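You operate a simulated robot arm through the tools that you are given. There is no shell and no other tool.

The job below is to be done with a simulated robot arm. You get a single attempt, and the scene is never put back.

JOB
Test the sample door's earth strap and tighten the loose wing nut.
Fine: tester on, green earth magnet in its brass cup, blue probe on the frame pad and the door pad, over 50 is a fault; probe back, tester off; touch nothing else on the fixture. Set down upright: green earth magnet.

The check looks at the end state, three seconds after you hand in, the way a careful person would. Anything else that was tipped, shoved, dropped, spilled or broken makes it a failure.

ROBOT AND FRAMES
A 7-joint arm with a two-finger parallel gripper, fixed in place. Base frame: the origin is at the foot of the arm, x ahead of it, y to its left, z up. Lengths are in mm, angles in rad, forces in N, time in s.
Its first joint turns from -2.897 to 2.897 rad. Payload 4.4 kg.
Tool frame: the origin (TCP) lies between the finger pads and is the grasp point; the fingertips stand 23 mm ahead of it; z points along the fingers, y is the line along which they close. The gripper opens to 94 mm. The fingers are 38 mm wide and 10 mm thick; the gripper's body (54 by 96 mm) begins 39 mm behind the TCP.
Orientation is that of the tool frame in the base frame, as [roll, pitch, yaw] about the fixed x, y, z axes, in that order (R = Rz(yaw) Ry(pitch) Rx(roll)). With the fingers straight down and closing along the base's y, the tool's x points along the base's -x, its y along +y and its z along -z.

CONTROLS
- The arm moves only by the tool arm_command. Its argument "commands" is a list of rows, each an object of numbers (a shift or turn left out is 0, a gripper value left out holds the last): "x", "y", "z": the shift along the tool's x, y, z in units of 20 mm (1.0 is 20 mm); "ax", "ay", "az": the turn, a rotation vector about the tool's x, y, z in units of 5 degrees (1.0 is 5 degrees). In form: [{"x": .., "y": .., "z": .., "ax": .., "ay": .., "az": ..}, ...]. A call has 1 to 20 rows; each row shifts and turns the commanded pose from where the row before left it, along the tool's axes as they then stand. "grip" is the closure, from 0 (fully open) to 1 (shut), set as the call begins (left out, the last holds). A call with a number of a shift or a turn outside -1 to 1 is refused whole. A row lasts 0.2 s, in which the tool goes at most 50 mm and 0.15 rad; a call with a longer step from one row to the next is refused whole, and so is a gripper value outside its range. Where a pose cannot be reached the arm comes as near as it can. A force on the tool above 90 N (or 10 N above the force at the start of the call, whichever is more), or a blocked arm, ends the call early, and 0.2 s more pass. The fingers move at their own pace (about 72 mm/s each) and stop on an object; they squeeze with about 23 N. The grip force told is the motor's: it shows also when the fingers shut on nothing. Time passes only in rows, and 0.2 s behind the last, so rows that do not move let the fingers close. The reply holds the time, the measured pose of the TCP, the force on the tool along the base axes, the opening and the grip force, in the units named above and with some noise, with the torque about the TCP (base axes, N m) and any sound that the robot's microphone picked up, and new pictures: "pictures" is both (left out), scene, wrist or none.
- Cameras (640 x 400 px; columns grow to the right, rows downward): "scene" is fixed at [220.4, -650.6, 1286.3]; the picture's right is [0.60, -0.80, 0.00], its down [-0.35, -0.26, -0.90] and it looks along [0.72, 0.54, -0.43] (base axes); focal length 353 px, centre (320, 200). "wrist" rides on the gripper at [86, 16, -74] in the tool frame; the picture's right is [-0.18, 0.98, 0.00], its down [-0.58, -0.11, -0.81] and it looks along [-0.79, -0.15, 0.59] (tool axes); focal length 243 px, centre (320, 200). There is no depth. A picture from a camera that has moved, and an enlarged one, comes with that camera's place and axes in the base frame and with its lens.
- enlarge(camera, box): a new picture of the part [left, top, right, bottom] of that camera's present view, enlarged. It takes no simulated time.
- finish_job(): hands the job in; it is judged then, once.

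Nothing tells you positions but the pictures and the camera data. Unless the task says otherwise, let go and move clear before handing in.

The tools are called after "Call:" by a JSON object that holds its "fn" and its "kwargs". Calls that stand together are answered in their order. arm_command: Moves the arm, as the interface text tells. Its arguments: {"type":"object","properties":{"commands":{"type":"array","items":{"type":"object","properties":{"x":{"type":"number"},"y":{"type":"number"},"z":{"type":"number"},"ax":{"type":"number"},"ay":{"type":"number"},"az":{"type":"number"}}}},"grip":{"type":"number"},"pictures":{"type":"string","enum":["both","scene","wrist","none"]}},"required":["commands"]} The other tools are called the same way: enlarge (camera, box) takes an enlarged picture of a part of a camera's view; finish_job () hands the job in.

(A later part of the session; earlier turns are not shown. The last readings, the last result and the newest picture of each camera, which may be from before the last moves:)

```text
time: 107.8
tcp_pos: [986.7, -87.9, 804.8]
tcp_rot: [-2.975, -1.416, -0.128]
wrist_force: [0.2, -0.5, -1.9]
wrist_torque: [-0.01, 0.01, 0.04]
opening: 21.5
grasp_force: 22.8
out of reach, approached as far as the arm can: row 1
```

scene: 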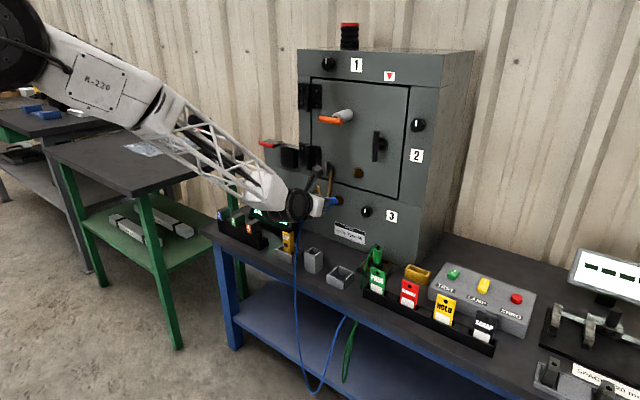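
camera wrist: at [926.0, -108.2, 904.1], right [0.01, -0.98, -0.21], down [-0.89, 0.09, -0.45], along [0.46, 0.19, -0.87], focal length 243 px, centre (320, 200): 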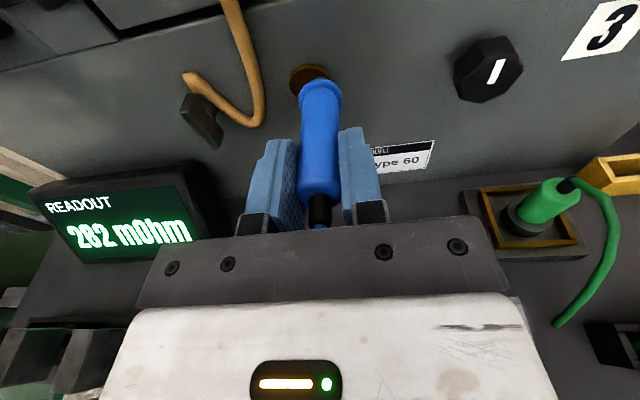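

Call:
{"fn": "arm_command", "kwargs": {"commands": [{"x": 0.022, "y": 0.006, "z": 0.148}, {"x": 0.022, "y": 0.006, "z": 0.148}, {}, {}], "pictures": "wrist"}}

Call:
{"fn": "enlarge", "kwargs": {"camera": "wrist", "box": [20, 140, 230, 260]}}

Call:
{"fn": "enlarge", "kwargs": {"camera": "wrist", "box": [260, 20, 380, 100]}}

```text
time: 108.8
tcp_pos: [991.6, -87.7, 803.8]
tcp_rot: [-2.976, -1.418, -0.128]
wrist_force: [-13.9, 0.0, -2.8]
wrist_torque: [0.0, 0.45, 0.04]
opening: 21.3
grasp_force: 22.8
camera wrist: at [931.8, -108.5, 900.2], right [0.01, -0.98, -0.21], down [-0.89, 0.09, -0.45], along [0.46, 0.19, -0.87], focal length 243 px, centre (320, 200)
```

wrist: 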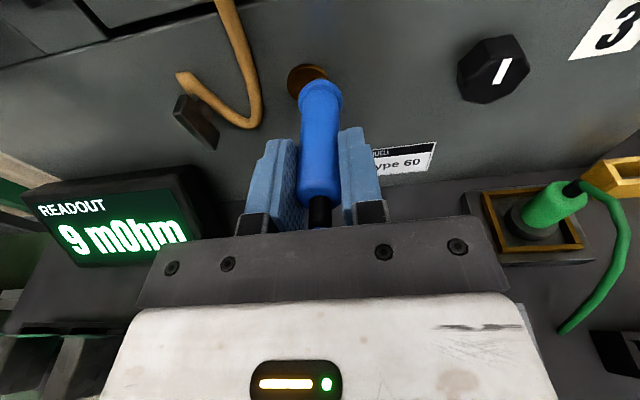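

```text
3.05 times, centred on (125, 200) of wrist
camera zoom: at [931.8, -108.5, 900.2], right [0.01, -0.98, -0.21], down [-0.89, 0.09, -0.45], along [0.46, 0.19, -0.87], focal length 739 px, centre (914, 200)
```

zoom: 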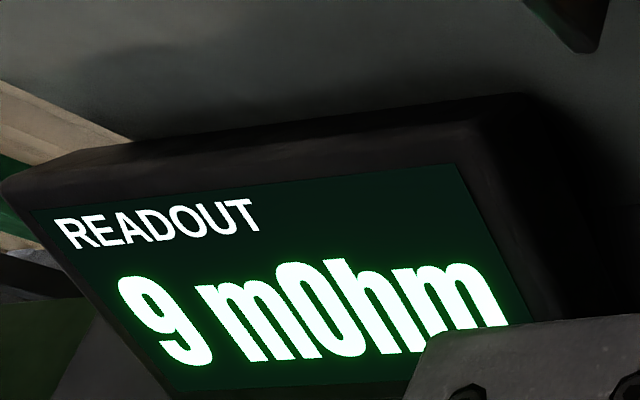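

```text
5.00 times, centred on (320, 60) of wrist
camera zoom: at [931.8, -108.5, 900.2], right [0.01, -0.98, -0.21], down [-0.89, 0.09, -0.45], along [0.46, 0.19, -0.87], focal length 1213 px, centre (320, 900)
```

zoom: 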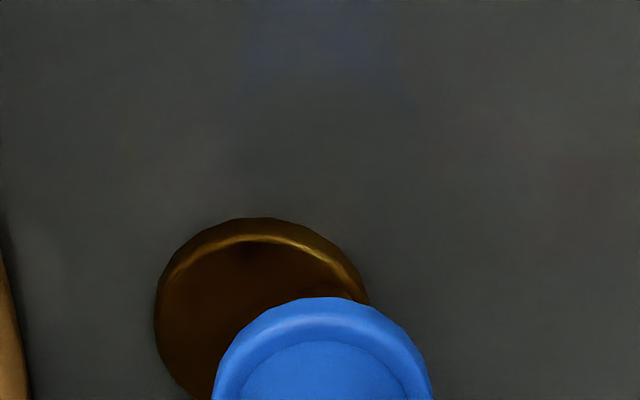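

The frame pad reads **9 mOhm** (good) while the door pad reads **282 mOhm** (fault), so the bad joint lies in the strap to the door. I'll zoom in on the strap's nuts while I'm here to see which one is backed off.

Call:
{"fn": "enlarge", "kwargs": {"camera": "wrist", "box": [150, 40, 290, 160]}}

Call:
{"fn": "enlarge", "kwargs": {"camera": "scene", "box": [300, 150, 350, 210]}}

```text
3.33 times, centred on (220, 100) of wrist
camera zoom: at [931.8, -108.5, 900.2], right [0.01, -0.98, -0.21], down [-0.89, 0.09, -0.45], along [0.46, 0.19, -0.87], focal length 809 px, centre (653, 533)
```

zoom: 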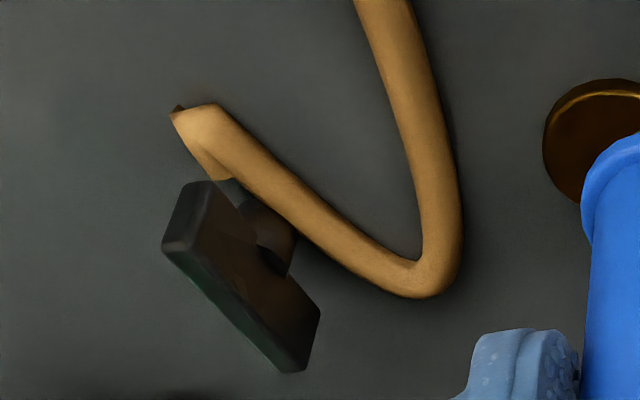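

```text
6.67 times, centred on (325, 180) of scene
camera zoom: at [220.4, -650.6, 1286.3], right [0.6, -0.8, 0.0], down [-0.35, -0.26, -0.9], along [0.72, 0.54, -0.43], focal length 2354 px, centre (287, 333)
```

zoom: 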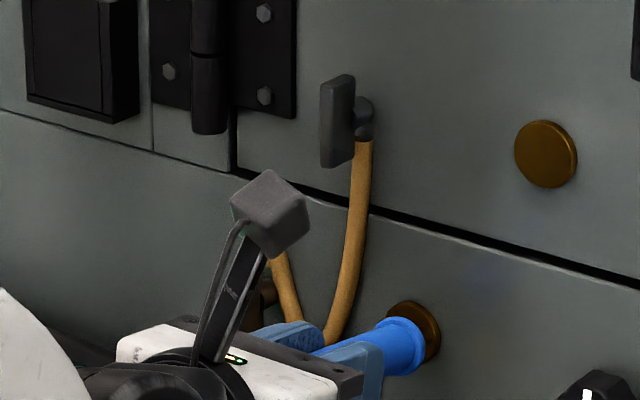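

Readings recorded: frame 9, door 282 mOhm → the door-end joint is the faulty one. Now the probe goes back: I'll retract and return to the free area, undoing the tilt.

Call:
{"fn": "arm_command", "kwargs": {"commands": [{"z": -0.75}, {"z": -0.75}, {"z": -0.75}, {"x": 0.876, "y": 0.546, "z": -0.278}, {"x": 0.876, "y": 0.546, "z": -0.278}, {"x": 0.876, "y": 0.546, "z": -0.278}, {"x": 0.876, "y": 0.546, "z": -0.278}, {"x": 0.876, "y": 0.546, "z": -0.278}, {"ay": -1}, {"ay": -1}, {"ay": -1}, {"ay": -1}, {"ay": -1}, {}], "pictures": "both"}}

```text
time: 111.8
tcp_pos: [934.6, -145.3, 900.4]
tcp_rot: [-3.098, -0.985, -0.008]
wrist_force: [0.3, -0.1, -0.9]
wrist_torque: [-0.02, 0.01, 0.02]
opening: 21.2
grasp_force: 23.1
camera wrist: at [920.9, -164.3, 1013.4], right [-0.08, -0.98, -0.18], down [-1.0, 0.08, -0.04], along [0.05, 0.17, -0.98], focal length 243 px, centre (320, 200)
```

scene: 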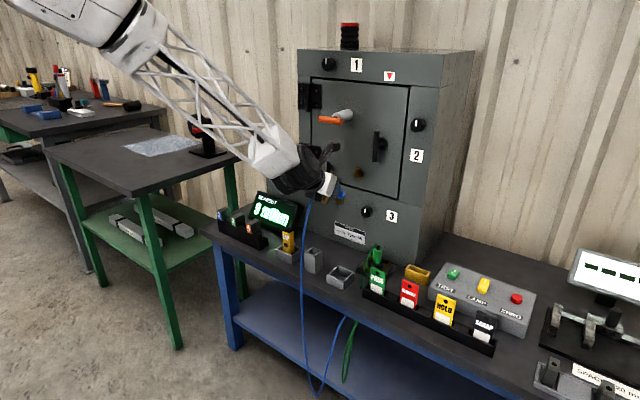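
wrist: 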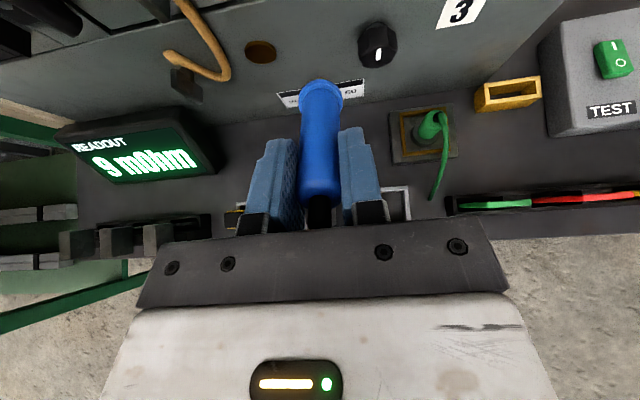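

The readout holds "9 mOhm". I'll zoom to check how the probe sits in the grip before re-orienting.

Call:
{"fn": "enlarge", "kwargs": {"camera": "wrist", "box": [240, 60, 400, 240]}}

Call:
{"fn": "enlarge", "kwargs": {"camera": "scene", "box": [290, 140, 370, 210]}}

```text
2.22 times, centred on (320, 150) of wrist
camera zoom: at [920.9, -164.3, 1013.4], right [-0.08, -0.98, -0.18], down [-1.0, 0.08, -0.04], along [0.05, 0.17, -0.98], focal length 539 px, centre (320, 311)
```

zoom: 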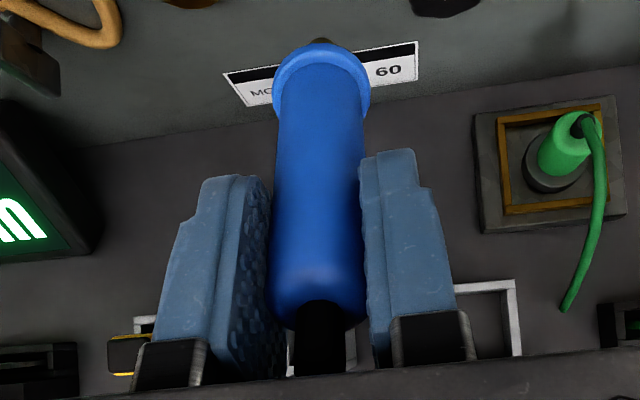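

```text
5.71 times, centred on (330, 175) of scene
camera zoom: at [220.4, -650.6, 1286.3], right [0.6, -0.8, 0.0], down [-0.35, -0.26, -0.9], along [0.72, 0.54, -0.43], focal length 2017 px, centre (263, 343)
```

zoom: 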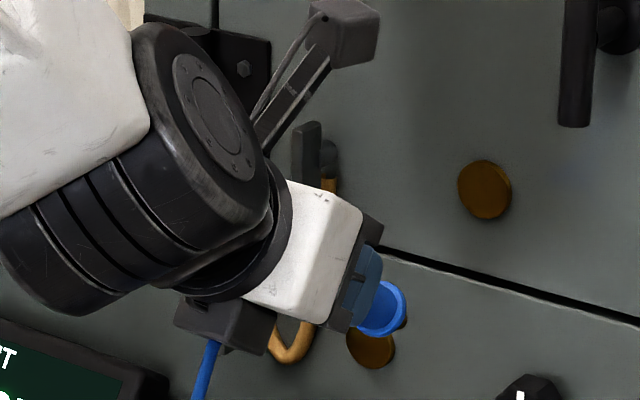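

The probe is held straight, only slid back a few mm. Rolling the tool back −180° to the same orientation as when I picked it.

Call:
{"fn": "arm_command", "kwargs": {"commands": [{"az": -1}, {"az": -1}, {"az": -1}, {"az": -1}, {"az": -1}, {"az": -1}, {"az": -1}, {"az": -1}, {"az": -1}, {"az": -1}, {"az": -1}, {"az": -1}, {"az": -1}, {"az": -1}, {"az": -1}, {"az": -1}, {"az": -1}, {"az": -1}, {}], "pictures": "none"}}

Call:
{"fn": "arm_command", "kwargs": {"commands": [{"az": -1}, {"az": -1}, {"az": -1}, {"az": -1}, {"az": -1}, {"az": -1}, {"az": -1}, {"az": -1}, {"az": -1}, {"az": -1}, {"az": -1}, {"az": -1}, {"az": -1}, {"az": -1}, {"az": -1}, {"az": -1}, {"az": -1}, {"az": -1}, {}], "pictures": "both"}}

```text
time: 115.8
tcp_pos: [935.9, -144.3, 901.2]
tcp_rot: [2.156, -0.022, 1.598]
wrist_force: [-0.2, 0.0, 0.1]
wrist_torque: [-0.02, -0.02, -0.02]
opening: 21.3
grasp_force: 22.9
```

```text
time: 119.8
tcp_pos: [934.2, -143.7, 901.3]
tcp_rot: [3.1, 0.986, 3.132]
wrist_force: [0.4, 0.2, 0.1]
wrist_torque: [-0.01, 0.0, 0.01]
opening: 21.1
grasp_force: 23.2
camera wrist: at [823.9, -130.4, 870.6], right [0.08, 0.98, 0.18], down [-0.35, -0.14, 0.93], along [0.93, -0.13, 0.33], focal length 243 px, centre (320, 200)
```

scene: 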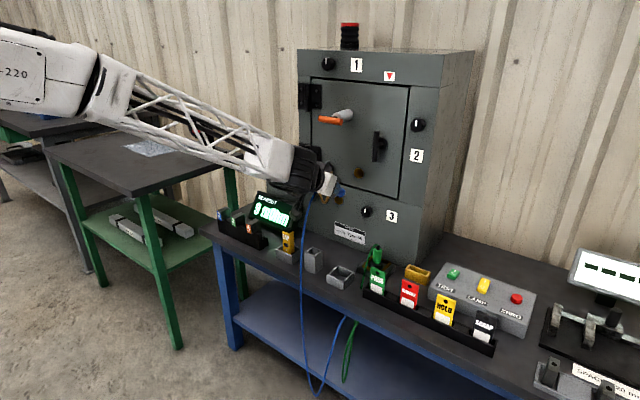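
wrist: 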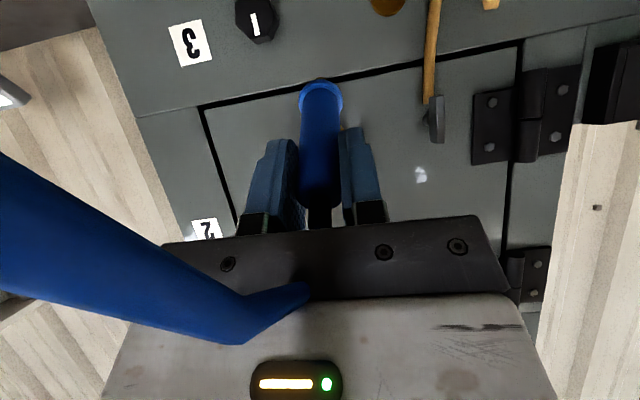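

Bringing the tool back to vertical now.

Call:
{"fn": "arm_command", "kwargs": {"commands": [{"ay": 1, "ax": 0.043}, {"ay": 1, "ax": 0.043}, {"ay": 1, "ax": 0.043}, {"ay": 1, "ax": 0.043}, {"ay": 1, "ax": 0.043}, {"ay": 1, "ax": 0.043}, {"ay": 1, "ax": 0.043}, {"ay": 1, "ax": 0.043}, {"ay": 1, "ax": 0.043}, {"ay": 1, "ax": 0.043}, {"ay": 1, "ax": 0.043}, {"ay": 0.3}, {}], "pictures": "both"}}

```text
time: 122.6
tcp_pos: [935.2, -145.9, 901.3]
tcp_rot: [-3.131, 0.0, -3.135]
wrist_force: [0.5, -1.0, 0.7]
wrist_torque: [-0.02, 0.02, 0.01]
opening: 21.4
grasp_force: 23.8
camera wrist: at [847.8, -128.6, 976.0], right [0.18, 0.98, -0.01], down [0.58, -0.1, 0.81], along [0.79, -0.15, -0.59], focal length 243 px, centre (320, 200)
```

scene: 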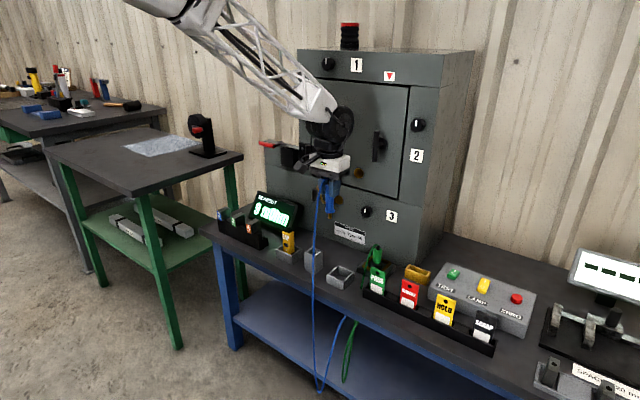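
wrist: 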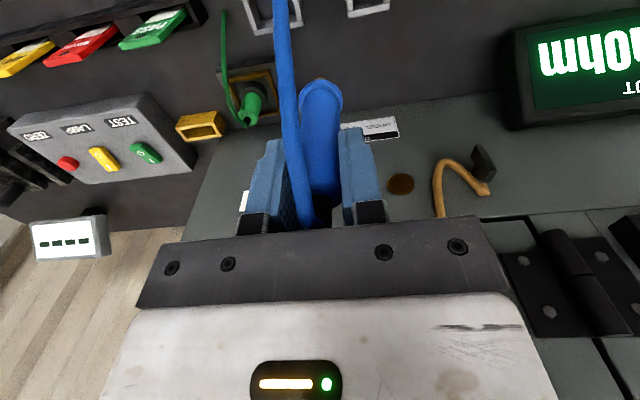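

Almost exactly vertical. Fine-correcting the small angle and moving above the probe's holder.

Call:
{"fn": "arm_command", "kwargs": {"commands": [{"ax": -0.12, "az": 0.076}, {"x": 0.129, "y": 0.462, "z": 0.813}, {"x": 0.129, "y": 0.462, "z": 0.813}, {"x": 0.129, "y": 0.462, "z": 0.813}, {"x": 0.129, "y": 0.462, "z": 0.813}, {"x": 0.129, "y": 0.462, "z": 0.813}, {}], "pictures": "both"}}

Call:
{"fn": "enlarge", "kwargs": {"camera": "scene", "box": [280, 190, 360, 280]}}

Call:
{"fn": "enlarge", "kwargs": {"camera": "wrist", "box": [240, 0, 400, 120]}}

```text
time: 124.2
tcp_pos: [923.2, -99.2, 820.8]
tcp_rot: [3.141, -0.002, -3.14]
wrist_force: [0.2, 0.0, -0.4]
wrist_torque: [0.05, 0.0, 0.01]
opening: 21.5
grasp_force: 23.3
camera wrist: at [835.4, -82.8, 894.6], right [0.18, 0.98, 0.0], down [0.58, -0.11, 0.81], along [0.79, -0.15, -0.59], focal length 243 px, centre (320, 200)
```

scene: 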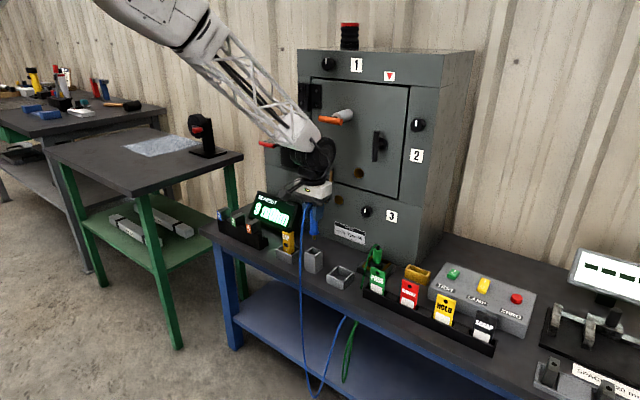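
wrist: 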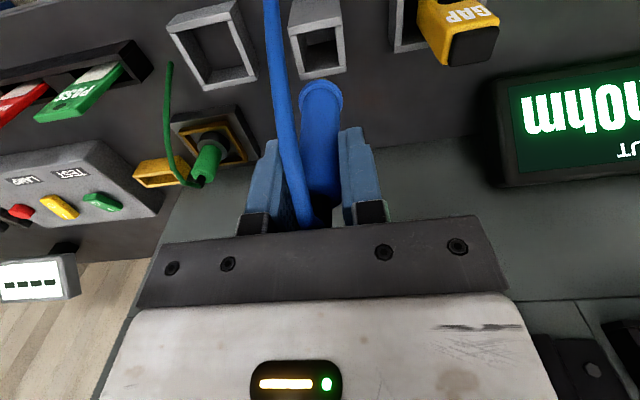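

```text
4.44 times, centred on (320, 235) of scene
camera zoom: at [220.4, -650.6, 1286.3], right [0.6, -0.8, 0.0], down [-0.35, -0.26, -0.9], along [0.72, 0.54, -0.43], focal length 1569 px, centre (320, 44)
```

zoom: 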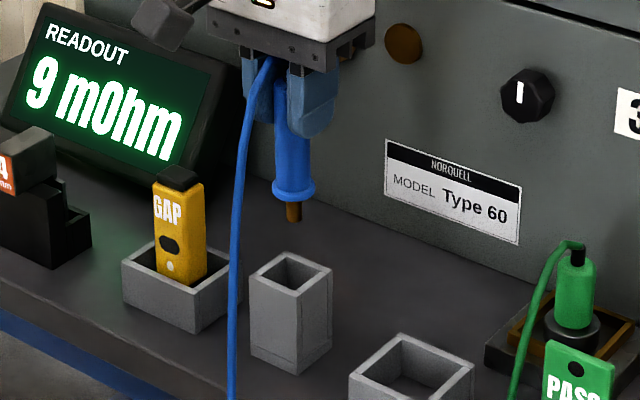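

```text
3.33 times, centred on (320, 60) of wrist
camera zoom: at [835.4, -82.8, 894.6], right [0.18, 0.98, 0.0], down [0.58, -0.11, 0.81], along [0.79, -0.15, -0.59], focal length 809 px, centre (320, 667)
```

zoom: 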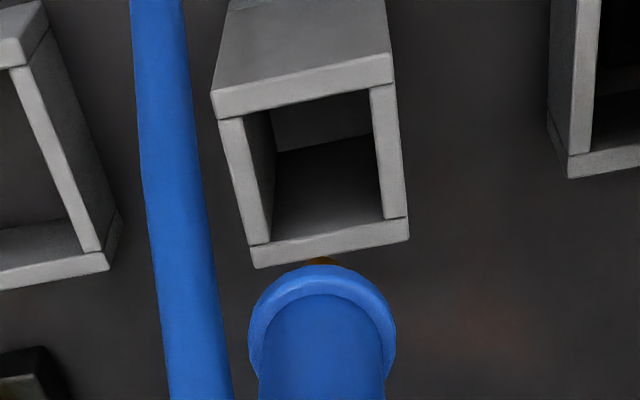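

The probe hangs with a slight lean and the holder opening is snug around its ring, so I need precise measurements before inserting. Zooming in closely.

Call:
{"fn": "enlarge", "kwargs": {"camera": "scene", "box": [296, 205, 328, 230]}}

Call:
{"fn": "enlarge", "kwargs": {"camera": "scene", "box": [298, 240, 330, 265]}}

Call:
{"fn": "enlarge", "kwargs": {"camera": "wrist", "box": [280, 0, 360, 50]}}

Call:
{"fn": "enlarge", "kwargs": {"camera": "wrist", "box": [280, 60, 360, 110]}}

```text
16.00 times, centred on (312, 218) of scene
camera zoom: at [220.4, -650.6, 1286.3], right [0.6, -0.8, 0.0], down [-0.35, -0.26, -0.9], along [0.72, 0.54, -0.43], focal length 5649 px, centre (448, -80)
```

zoom: 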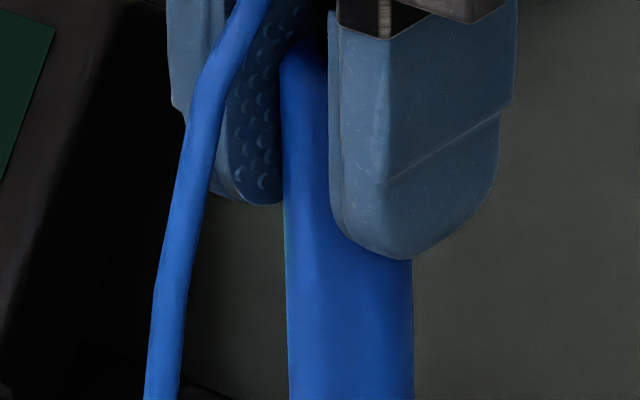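

```text
16.00 times, centred on (314, 252) of scene
camera zoom: at [220.4, -650.6, 1286.3], right [0.6, -0.8, 0.0], down [-0.35, -0.26, -0.9], along [0.72, 0.54, -0.43], focal length 5649 px, centre (416, -640)
```

zoom: 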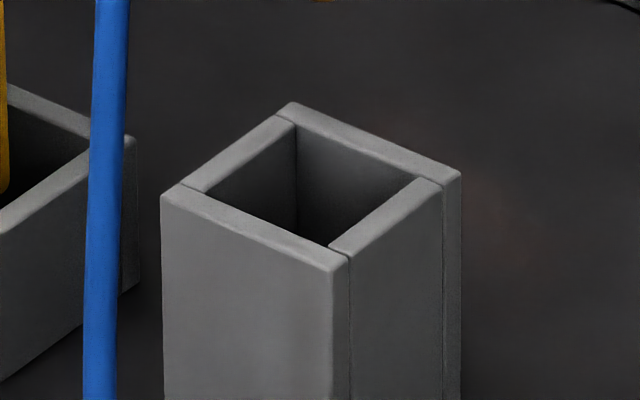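

```text
8.00 times, centred on (320, 25) of wrist
camera zoom: at [835.4, -82.8, 894.6], right [0.18, 0.98, 0.0], down [0.58, -0.11, 0.81], along [0.79, -0.15, -0.59], focal length 1941 px, centre (320, 1600)
```

zoom: 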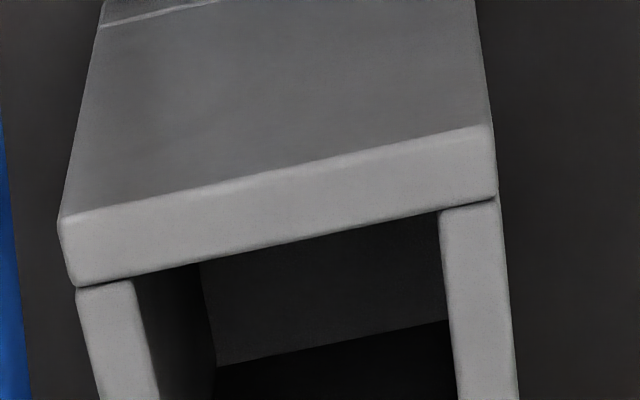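

```text
8.00 times, centred on (320, 85) of wrist
camera zoom: at [835.4, -82.8, 894.6], right [0.18, 0.98, 0.0], down [0.58, -0.11, 0.81], along [0.79, -0.15, -0.59], focal length 1941 px, centre (320, 1120)
```

zoom: 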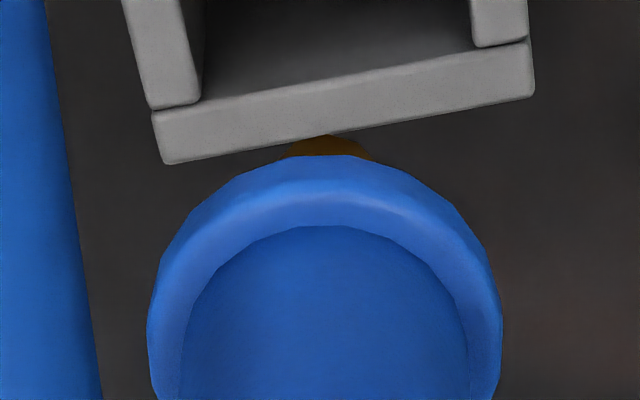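

Call:
{"fn": "enlarge", "kwargs": {"camera": "scene", "box": [298, 222, 330, 247]}}

```text
16.00 times, centred on (314, 234) of scene
camera zoom: at [220.4, -650.6, 1286.3], right [0.6, -0.8, 0.0], down [-0.35, -0.26, -0.9], along [0.72, 0.54, -0.43], focal length 5649 px, centre (416, -352)
```

zoom: 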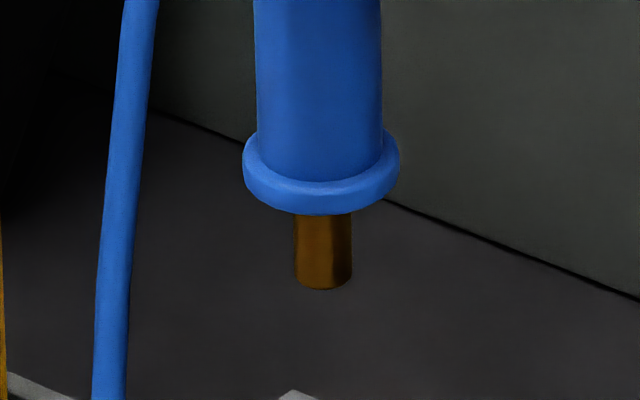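

Careful comparison shows the probe has shifted about 4–5 mm outward (+x) in the grip but is still near-vertical. I'll compensate in x and lower until only the thin brass tip enters the holder, then check again.

Call:
{"fn": "arm_command", "kwargs": {"commands": [{"x": 0.2}, {"z": 0.683}, {"z": 0.683}, {"z": 0.683}, {"z": 0.683}, {}], "pictures": "both"}}

Call:
{"fn": "enlarge", "kwargs": {"camera": "scene", "box": [298, 232, 330, 257]}}

Call:
{"fn": "enlarge", "kwargs": {"camera": "wrist", "box": [270, 40, 370, 110]}}

```text
time: 125.6
tcp_pos: [916.8, -98.6, 763.9]
tcp_rot: [-3.14, 0.0, 3.14]
wrist_force: [-0.3, 0.5, -0.8]
wrist_torque: [0.01, 0.03, 0.01]
opening: 21.3
grasp_force: 23.3
camera wrist: at [830.2, -83.4, 839.3], right [0.18, 0.98, 0.0], down [0.58, -0.11, 0.81], along [0.79, -0.15, -0.59], focal length 243 px, centre (320, 200)
```

scene: 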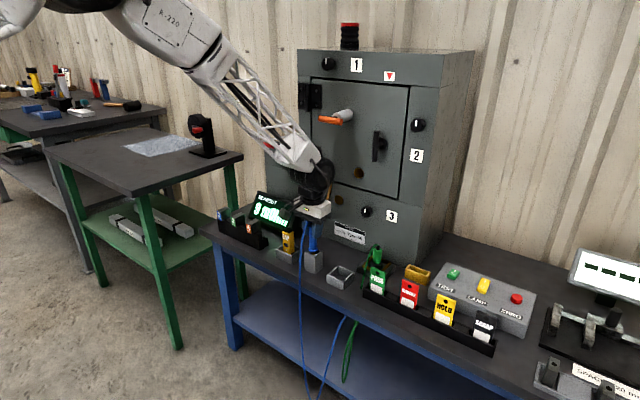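
wrist: 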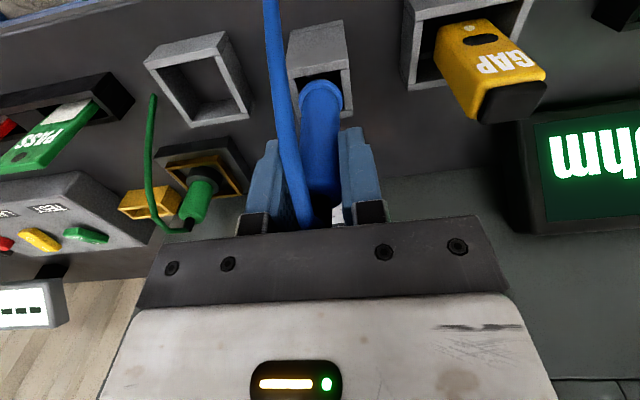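

```text
16.00 times, centred on (314, 244) of scene
camera zoom: at [220.4, -650.6, 1286.3], right [0.6, -0.8, 0.0], down [-0.35, -0.26, -0.9], along [0.72, 0.54, -0.43], focal length 5649 px, centre (416, -512)
```

zoom: 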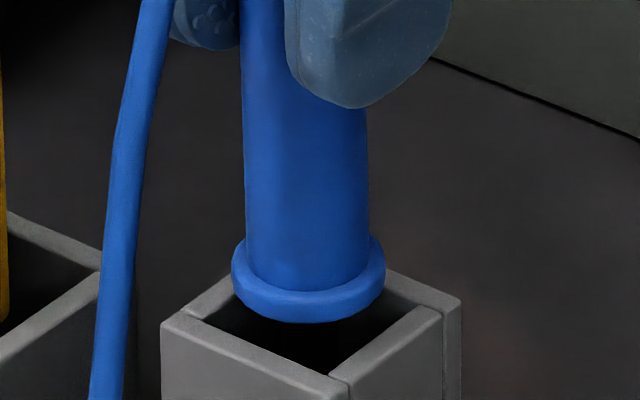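

```text
5.71 times, centred on (320, 75) of wrist
camera zoom: at [830.2, -83.4, 839.3], right [0.18, 0.98, 0.0], down [0.58, -0.11, 0.81], along [0.79, -0.15, -0.59], focal length 1386 px, centre (320, 914)
```

zoom: 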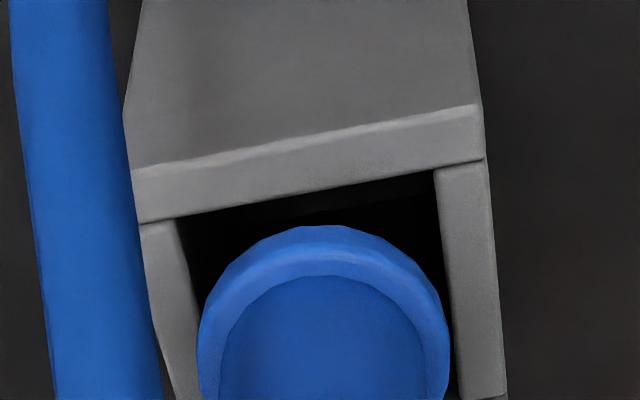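

The tip is inside and the ring hovers just above the opening, looking about 1.7 mm short in x. Adjusting and lowering a few mm more, then checking again.

Call:
{"fn": "arm_command", "kwargs": {"commands": [{"x": -0.085, "y": 0.005}, {"z": 0.125}, {"z": 0.125}, {}], "pictures": "none"}}

Call:
{"fn": "enlarge", "kwargs": {"camera": "scene", "box": [298, 232, 330, 257]}}

Call:
{"fn": "enlarge", "kwargs": {"camera": "wrist", "box": [270, 40, 370, 110]}}

```text
time: 126.6
tcp_pos: [919.5, -100.0, 759.4]
tcp_rot: [3.14, 0.0, -3.138]
wrist_force: [0.3, -0.3, -0.2]
wrist_torque: [0.0, 0.0, -0.01]
opening: 21.2
grasp_force: 22.4
```

```text
16.00 times, centred on (314, 244) of scene
camera zoom: at [220.4, -650.6, 1286.3], right [0.6, -0.8, 0.0], down [-0.35, -0.26, -0.9], along [0.72, 0.54, -0.43], focal length 5649 px, centre (416, -512)
```

zoom: 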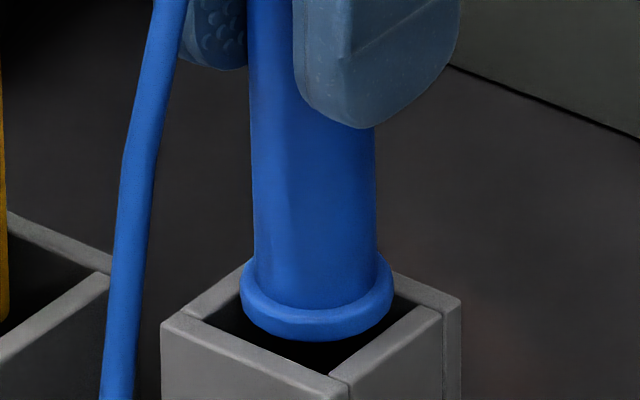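

```text
5.71 times, centred on (320, 75) of wrist
camera zoom: at [832.5, -83.4, 834.0], right [0.18, 0.98, 0.0], down [0.58, -0.11, 0.81], along [0.79, -0.15, -0.59], focal length 1386 px, centre (320, 914)
```

zoom: 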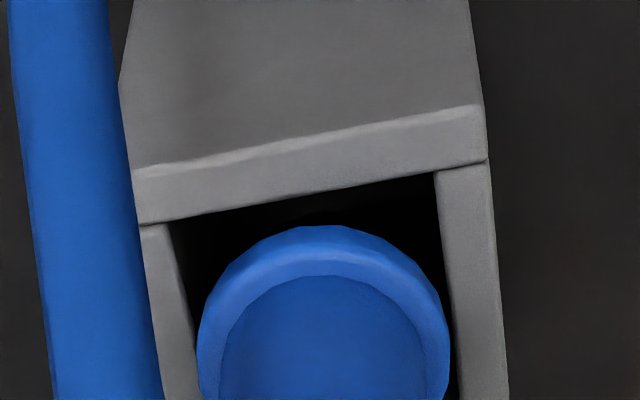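

Very close now: ring about half a mm off in each axis. A tiny correction, then lowering gently with a force check.

Call:
{"fn": "arm_command", "kwargs": {"commands": [{"x": 0.03, "y": 0.02}, {"z": 0.1}, {"z": 0.1}, {}], "pictures": "none"}}

Call:
{"fn": "enlarge", "kwargs": {"camera": "scene", "box": [298, 232, 330, 257]}}

Call:
{"fn": "enlarge", "kwargs": {"camera": "wrist", "box": [270, 40, 370, 110]}}

```text
time: 127.6
tcp_pos: [919.1, -99.3, 756.0]
tcp_rot: [-3.14, 0.0, 3.141]
wrist_force: [-0.6, -1.1, -0.1]
wrist_torque: [0.04, 0.03, 0.01]
opening: 21.3
grasp_force: 23.1
```

```text
16.00 times, centred on (314, 244) of scene
camera zoom: at [220.4, -650.6, 1286.3], right [0.6, -0.8, 0.0], down [-0.35, -0.26, -0.9], along [0.72, 0.54, -0.43], focal length 5649 px, centre (416, -512)
```

zoom: 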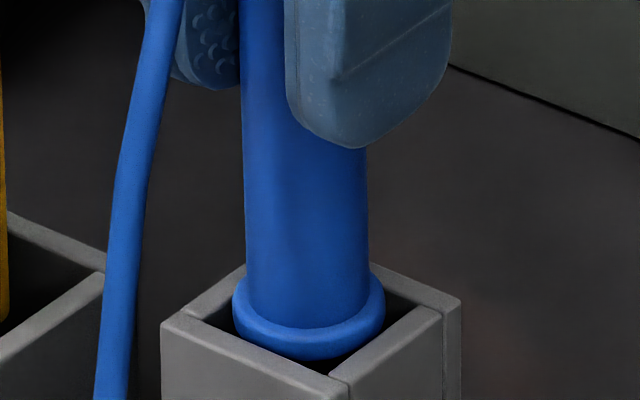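

```text
5.71 times, centred on (320, 75) of wrist
camera zoom: at [831.6, -82.3, 829.9], right [0.18, 0.98, 0.0], down [0.58, -0.11, 0.81], along [0.79, -0.15, -0.59], focal length 1386 px, centre (320, 914)
```

zoom: 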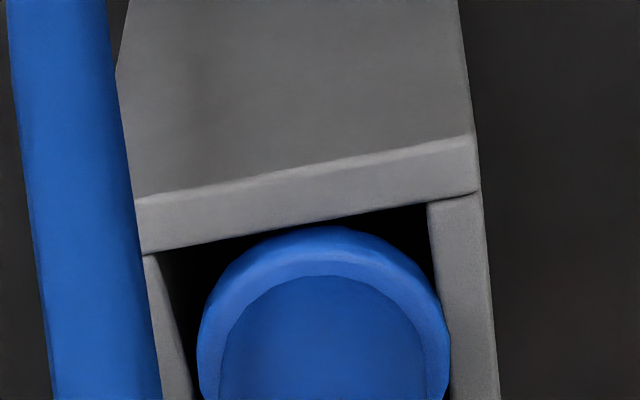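

Slightly too far left/near now. I'll raise 2 mm, correct to about (918.2,-99.0) and check again.

Call:
{"fn": "arm_command", "kwargs": {"commands": [{"z": -0.1}, {"x": -0.03, "y": -0.033}, {}, {}], "pictures": "none"}}

Call:
{"fn": "enlarge", "kwargs": {"camera": "scene", "box": [298, 232, 330, 257]}}

Call:
{"fn": "enlarge", "kwargs": {"camera": "wrist", "box": [270, 40, 370, 110]}}

```text
time: 128.6
tcp_pos: [919.3, -98.5, 758.3]
tcp_rot: [3.141, 0.0, -3.139]
wrist_force: [0.0, 0.1, -0.2]
wrist_torque: [-0.01, 0.04, -0.01]
opening: 21.3
grasp_force: 23.2
```

```text
16.00 times, centred on (314, 244) of scene
camera zoom: at [220.4, -650.6, 1286.3], right [0.6, -0.8, 0.0], down [-0.35, -0.26, -0.9], along [0.72, 0.54, -0.43], focal length 5649 px, centre (416, -512)
```

zoom: 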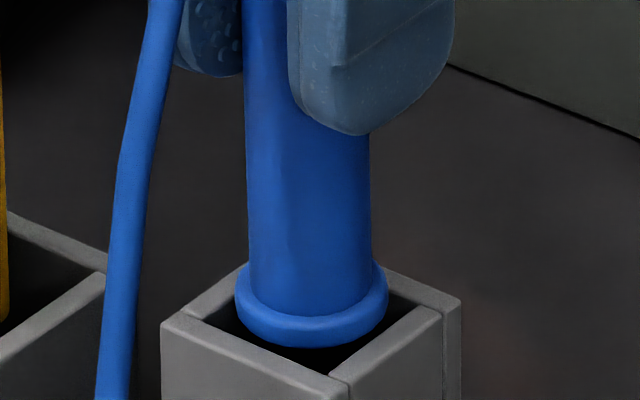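

```text
5.71 times, centred on (320, 75) of wrist
camera zoom: at [832.2, -82.4, 832.3], right [0.18, 0.98, 0.0], down [0.58, -0.11, 0.81], along [0.79, -0.15, -0.59], focal length 1386 px, centre (320, 914)
```

zoom: 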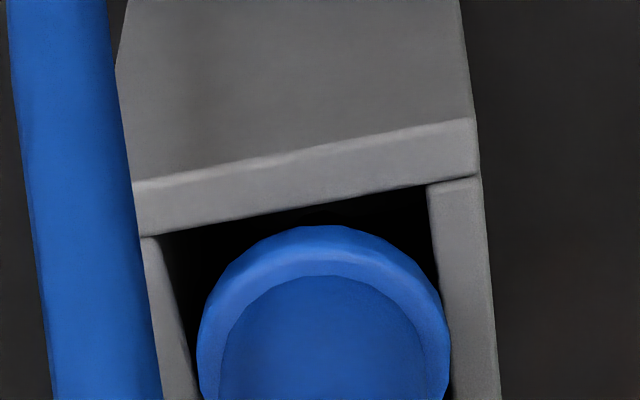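

Call:
{"fn": "arm_command", "kwargs": {"commands": [{"x": -0.005, "y": -0.03}, {}, {"z": 0.1}, {"z": 0.1}, {}], "pictures": "none"}}

Call:
{"fn": "enlarge", "kwargs": {"camera": "scene", "box": [298, 232, 330, 257]}}

Call:
{"fn": "enlarge", "kwargs": {"camera": "wrist", "box": [270, 40, 370, 110]}}

```text
time: 129.8
tcp_pos: [920.3, -99.7, 753.6]
tcp_rot: [3.141, 0.001, -3.14]
wrist_force: [-0.3, 0.4, -0.9]
wrist_torque: [0.01, 0.0, -0.02]
opening: 21.1
grasp_force: 23.0
```

```text
16.00 times, centred on (314, 244) of scene
camera zoom: at [220.4, -650.6, 1286.3], right [0.6, -0.8, 0.0], down [-0.35, -0.26, -0.9], along [0.72, 0.54, -0.43], focal length 5649 px, centre (416, -512)
```

zoom: 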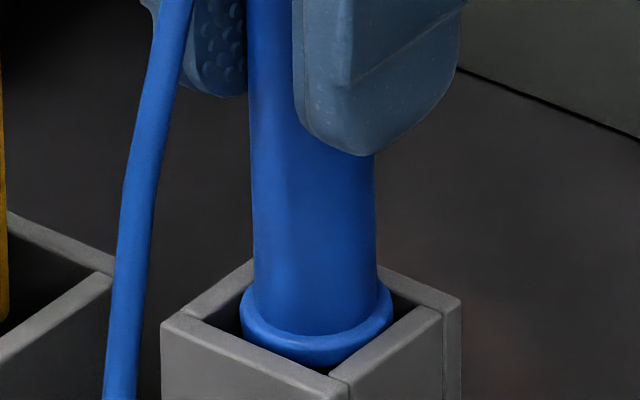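

```text
5.71 times, centred on (320, 75) of wrist
camera zoom: at [832.4, -83.4, 828.3], right [0.18, 0.98, 0.0], down [0.58, -0.11, 0.81], along [0.79, -0.15, -0.59], focal length 1386 px, centre (320, 914)
```

zoom: 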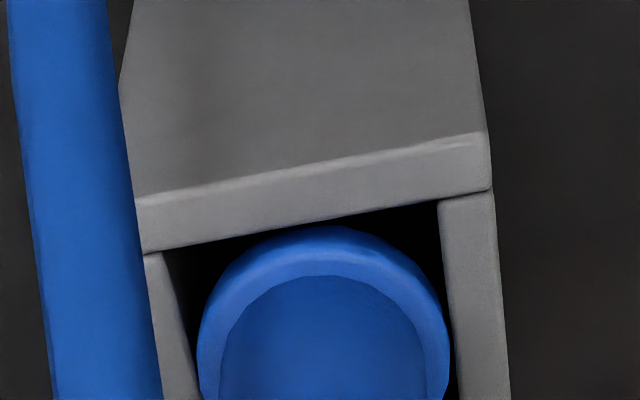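

The ring is starting to enter with no contact force. A tiny y correction and continue lowering with force checks.

Call:
{"fn": "arm_command", "kwargs": {"commands": [{"y": 0.018}, {"z": 0.1}, {"z": 0.1}, {"z": 0.1}, {}], "pictures": "none"}}

Call:
{"fn": "enlarge", "kwargs": {"camera": "scene", "box": [298, 232, 330, 257]}}

```text
time: 131.0
tcp_pos: [918.6, -98.6, 747.8]
tcp_rot: [-3.14, 0.0, -3.139]
wrist_force: [-0.2, 0.0, -0.8]
wrist_torque: [0.01, 0.03, -0.01]
opening: 21.2
grasp_force: 22.7
```

```text
16.00 times, centred on (314, 244) of scene
camera zoom: at [220.4, -650.6, 1286.3], right [0.6, -0.8, 0.0], down [-0.35, -0.26, -0.9], along [0.72, 0.54, -0.43], focal length 5649 px, centre (416, -512)
```

zoom: 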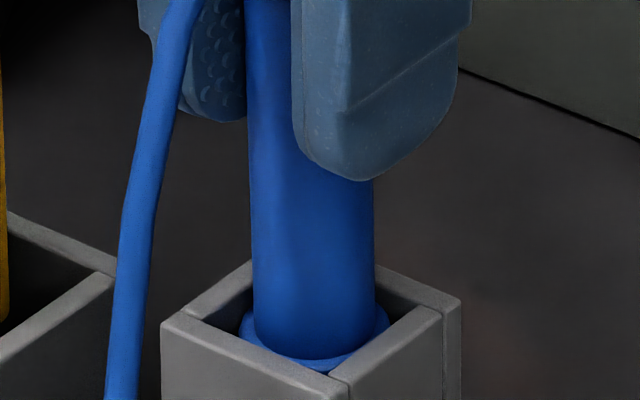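

The ring is inside the holder with zero contact force. Continuing down in gentle steps.

Call:
{"fn": "arm_command", "kwargs": {"commands": [{"z": 0.12}, {"z": 0.12}, {"z": 0.12}, {"z": 0.12}, {"z": 0.12}, {"z": 0.12}, {}], "pictures": "none"}}

```text
time: 132.6
tcp_pos: [918.3, -98.9, 733.4]
tcp_rot: [3.141, -0.001, -3.14]
wrist_force: [0.2, 0.0, -0.8]
wrist_torque: [-0.01, 0.01, -0.03]
opening: 21.5
grasp_force: 23.2
```

Call:
{"fn": "arm_command", "kwargs": {"commands": [{"z": 0.12}, {"z": 0.12}, {"z": 0.12}, {"z": 0.12}, {"z": 0.12}, {}], "pictures": "both"}}

Call:
{"fn": "enlarge", "kwargs": {"camera": "scene", "box": [285, 210, 345, 270]}}

```text
time: 134.0
tcp_pos: [921.2, -100.1, 723.1]
tcp_rot: [3.14, 0.003, -3.139]
wrist_force: [4.7, -0.9, 21.8]
wrist_torque: [0.01, -0.36, -0.01]
opening: 21.3
grasp_force: 23.0
camera wrist: at [833.8, -82.7, 797.6], right [0.18, 0.98, 0.0], down [0.58, -0.11, 0.81], along [0.79, -0.15, -0.59], focal length 243 px, centre (320, 200)
```

scene: 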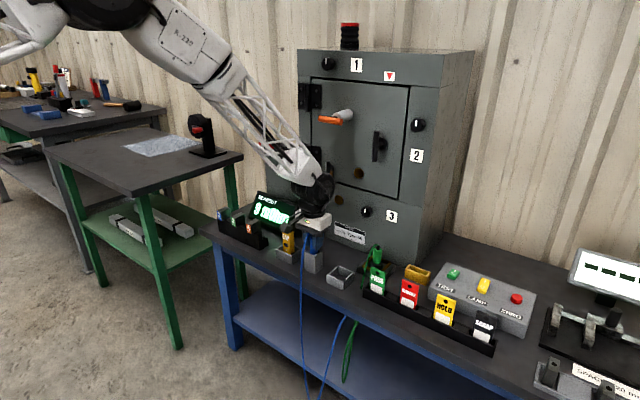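
wrist: 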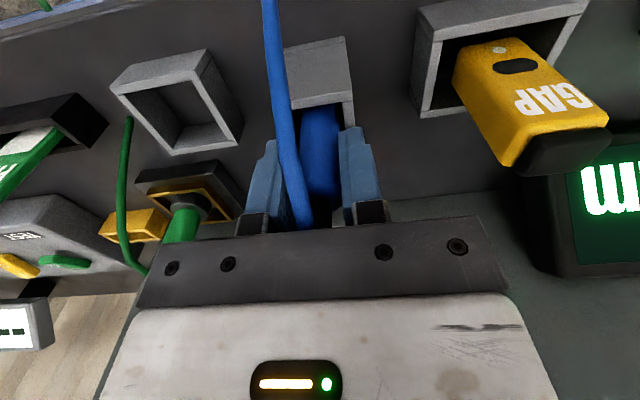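

```text
6.67 times, centred on (315, 240) of scene
camera zoom: at [220.4, -650.6, 1286.3], right [0.6, -0.8, 0.0], down [-0.35, -0.26, -0.9], along [0.72, 0.54, -0.43], focal length 2354 px, centre (353, -67)
```

zoom: 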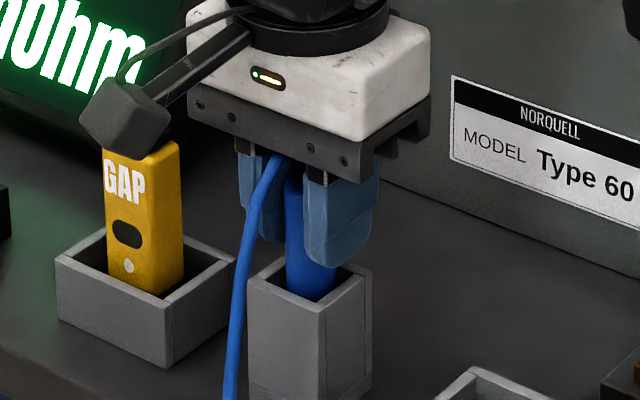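

The probe bottoms out in its holder (22 N at z≈723). Releasing it.

Call:
{"fn": "arm_command", "kwargs": {"commands": [{"z": -0.05}, {}, {}, {}, {}], "pictures": "wrist", "grip": 0.4}}

Call:
{"fn": "enlarge", "kwargs": {"camera": "scene", "box": [285, 210, 345, 270]}}

```text
time: 135.2
tcp_pos: [920.7, -100.1, 722.1]
tcp_rot: [-3.141, 0.0, -3.139]
wrist_force: [-0.4, 0.3, -0.3]
wrist_torque: [0.0, -0.01, 0.02]
opening: 56.3
grasp_force: 0.1
camera wrist: at [833.3, -82.7, 796.9], right [0.18, 0.98, 0.0], down [0.58, -0.11, 0.81], along [0.79, -0.15, -0.59], focal length 243 px, centre (320, 200)
```

wrist: 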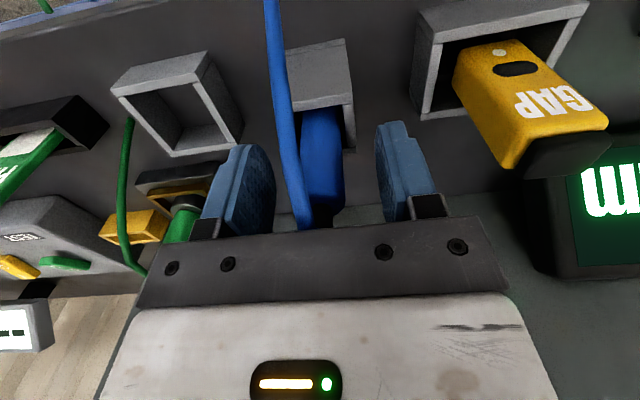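

```text
6.67 times, centred on (315, 240) of scene
camera zoom: at [220.4, -650.6, 1286.3], right [0.6, -0.8, 0.0], down [-0.35, -0.26, -0.9], along [0.72, 0.54, -0.43], focal length 2354 px, centre (353, -67)
```

zoom: 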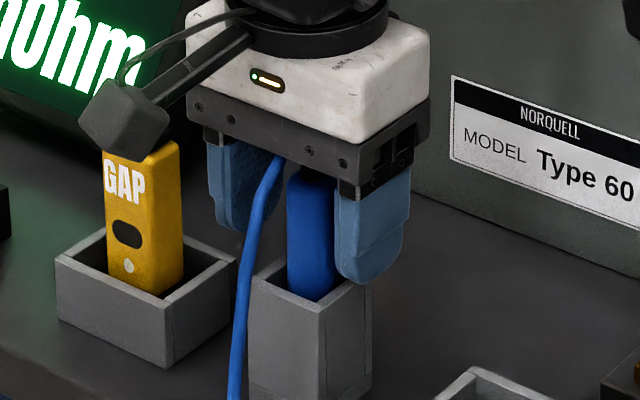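

The probe stands free in its holder. Raising straight up.

Call:
{"fn": "arm_command", "kwargs": {"commands": [{"z": -0.3}, {"z": -0.4}, {"z": -0.6}, {"z": -0.8}, {"z": -0.8}, {"z": -0.8}, {"z": -0.8}, {"z": -0.8}, {"z": -0.8}, {}], "pictures": "both"}}

Call:
{"fn": "enlarge", "kwargs": {"camera": "scene", "box": [280, 215, 360, 279]}}

```text
time: 137.4
tcp_pos: [918.8, -100.0, 842.7]
tcp_rot: [-3.14, 0.0, -3.141]
wrist_force: [-0.1, -0.2, 0.4]
wrist_torque: [-0.02, -0.02, -0.02]
opening: 56.6
grasp_force: 0.0
camera wrist: at [832.0, -83.9, 918.2], right [0.18, 0.98, 0.0], down [0.58, -0.11, 0.81], along [0.79, -0.15, -0.59], focal length 243 px, centre (320, 200)
```

scene: 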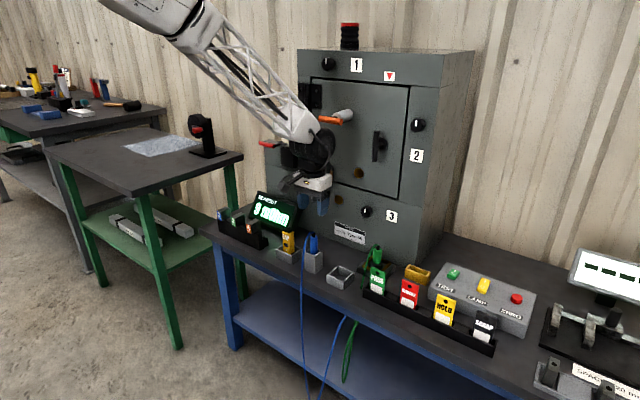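
wrist: 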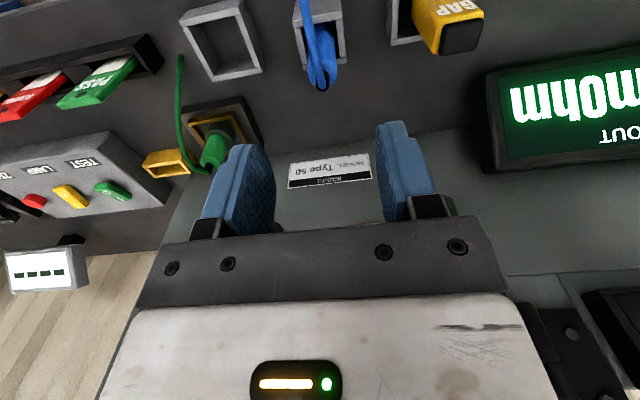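

```text
6.25 times, centred on (320, 247) of scene
camera zoom: at [220.4, -650.6, 1286.3], right [0.6, -0.8, 0.0], down [-0.35, -0.26, -0.9], along [0.72, 0.54, -0.43], focal length 2207 px, centre (320, -94)
```

zoom: 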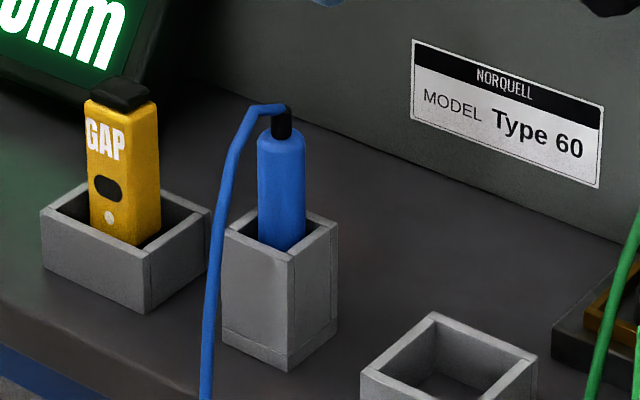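

The probe is back in its holder, but it seems to sit a few mm higher than at the start. Let me look closely.

Call:
{"fn": "enlarge", "kwargs": {"camera": "wrist", "box": [280, 0, 360, 100]}}

Call:
{"fn": "enlarge", "kwargs": {"camera": "scene", "box": [296, 228, 332, 260]}}

```text
4.00 times, centred on (320, 50) of wrist
camera zoom: at [832.0, -83.9, 918.2], right [0.18, 0.98, 0.0], down [0.58, -0.11, 0.81], along [0.79, -0.15, -0.59], focal length 970 px, centre (320, 800)
```

zoom: 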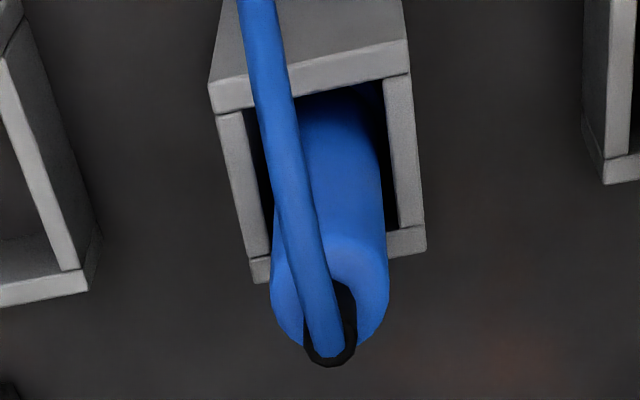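

```text
12.50 times, centred on (314, 244) of scene
camera zoom: at [220.4, -650.6, 1286.3], right [0.6, -0.8, 0.0], down [-0.35, -0.26, -0.9], along [0.72, 0.54, -0.43], focal length 4413 px, centre (395, -350)
```

zoom: 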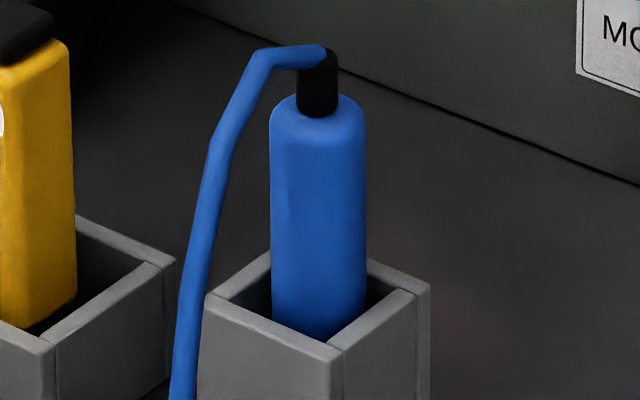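

The probe is safely in its holder (only a few mm higher than before). Next the door-end wing nut: I'll go up in front of it and tilt to horizontal with the camera below, which leaves plenty of clockwise wrist rotation.

Call:
{"fn": "arm_command", "kwargs": {"commands": [{"z": -0.9, "y": 0.2}, {"z": -0.9, "y": 0.2}, {"z": -0.9, "y": 0.2}, {"z": -0.9, "y": 0.2}, {"z": -0.8, "y": 0.2}, {"ay": -1}, {"ay": -1}, {"ay": -1}, {"ay": -1}, {"ay": -1}, {"ay": -1}, {"ay": -1}, {"ay": -1}, {"ay": -1}, {"ay": -1}, {}], "pictures": "both"}}

```text
time: 140.8
tcp_pos: [920.1, -79.5, 933.8]
tcp_rot: [-3.141, 0.875, -3.139]
wrist_force: [0.7, 0.4, 1.3]
wrist_torque: [0.03, 0.07, 0.02]
opening: 56.3
grasp_force: 0.2
camera wrist: at [806.9, -63.4, 915.4], right [0.12, 0.98, 0.14], down [-0.25, -0.11, 0.96], along [0.96, -0.15, 0.23], focal length 243 px, centre (320, 200)
```

scene: 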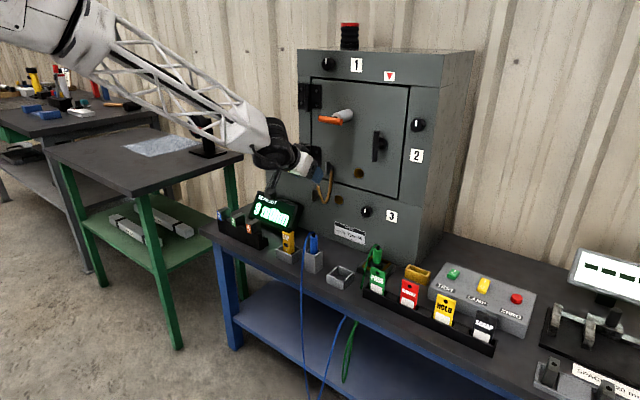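
wrist: 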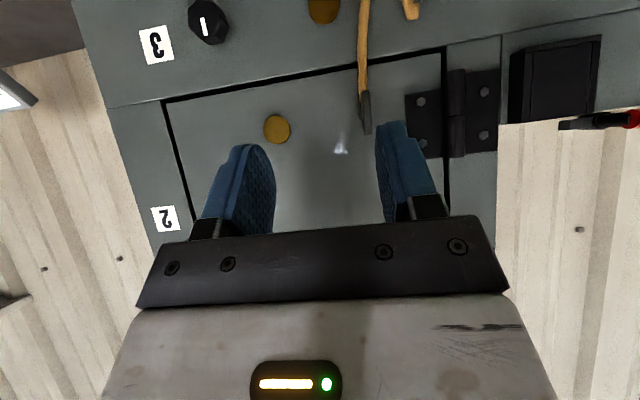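

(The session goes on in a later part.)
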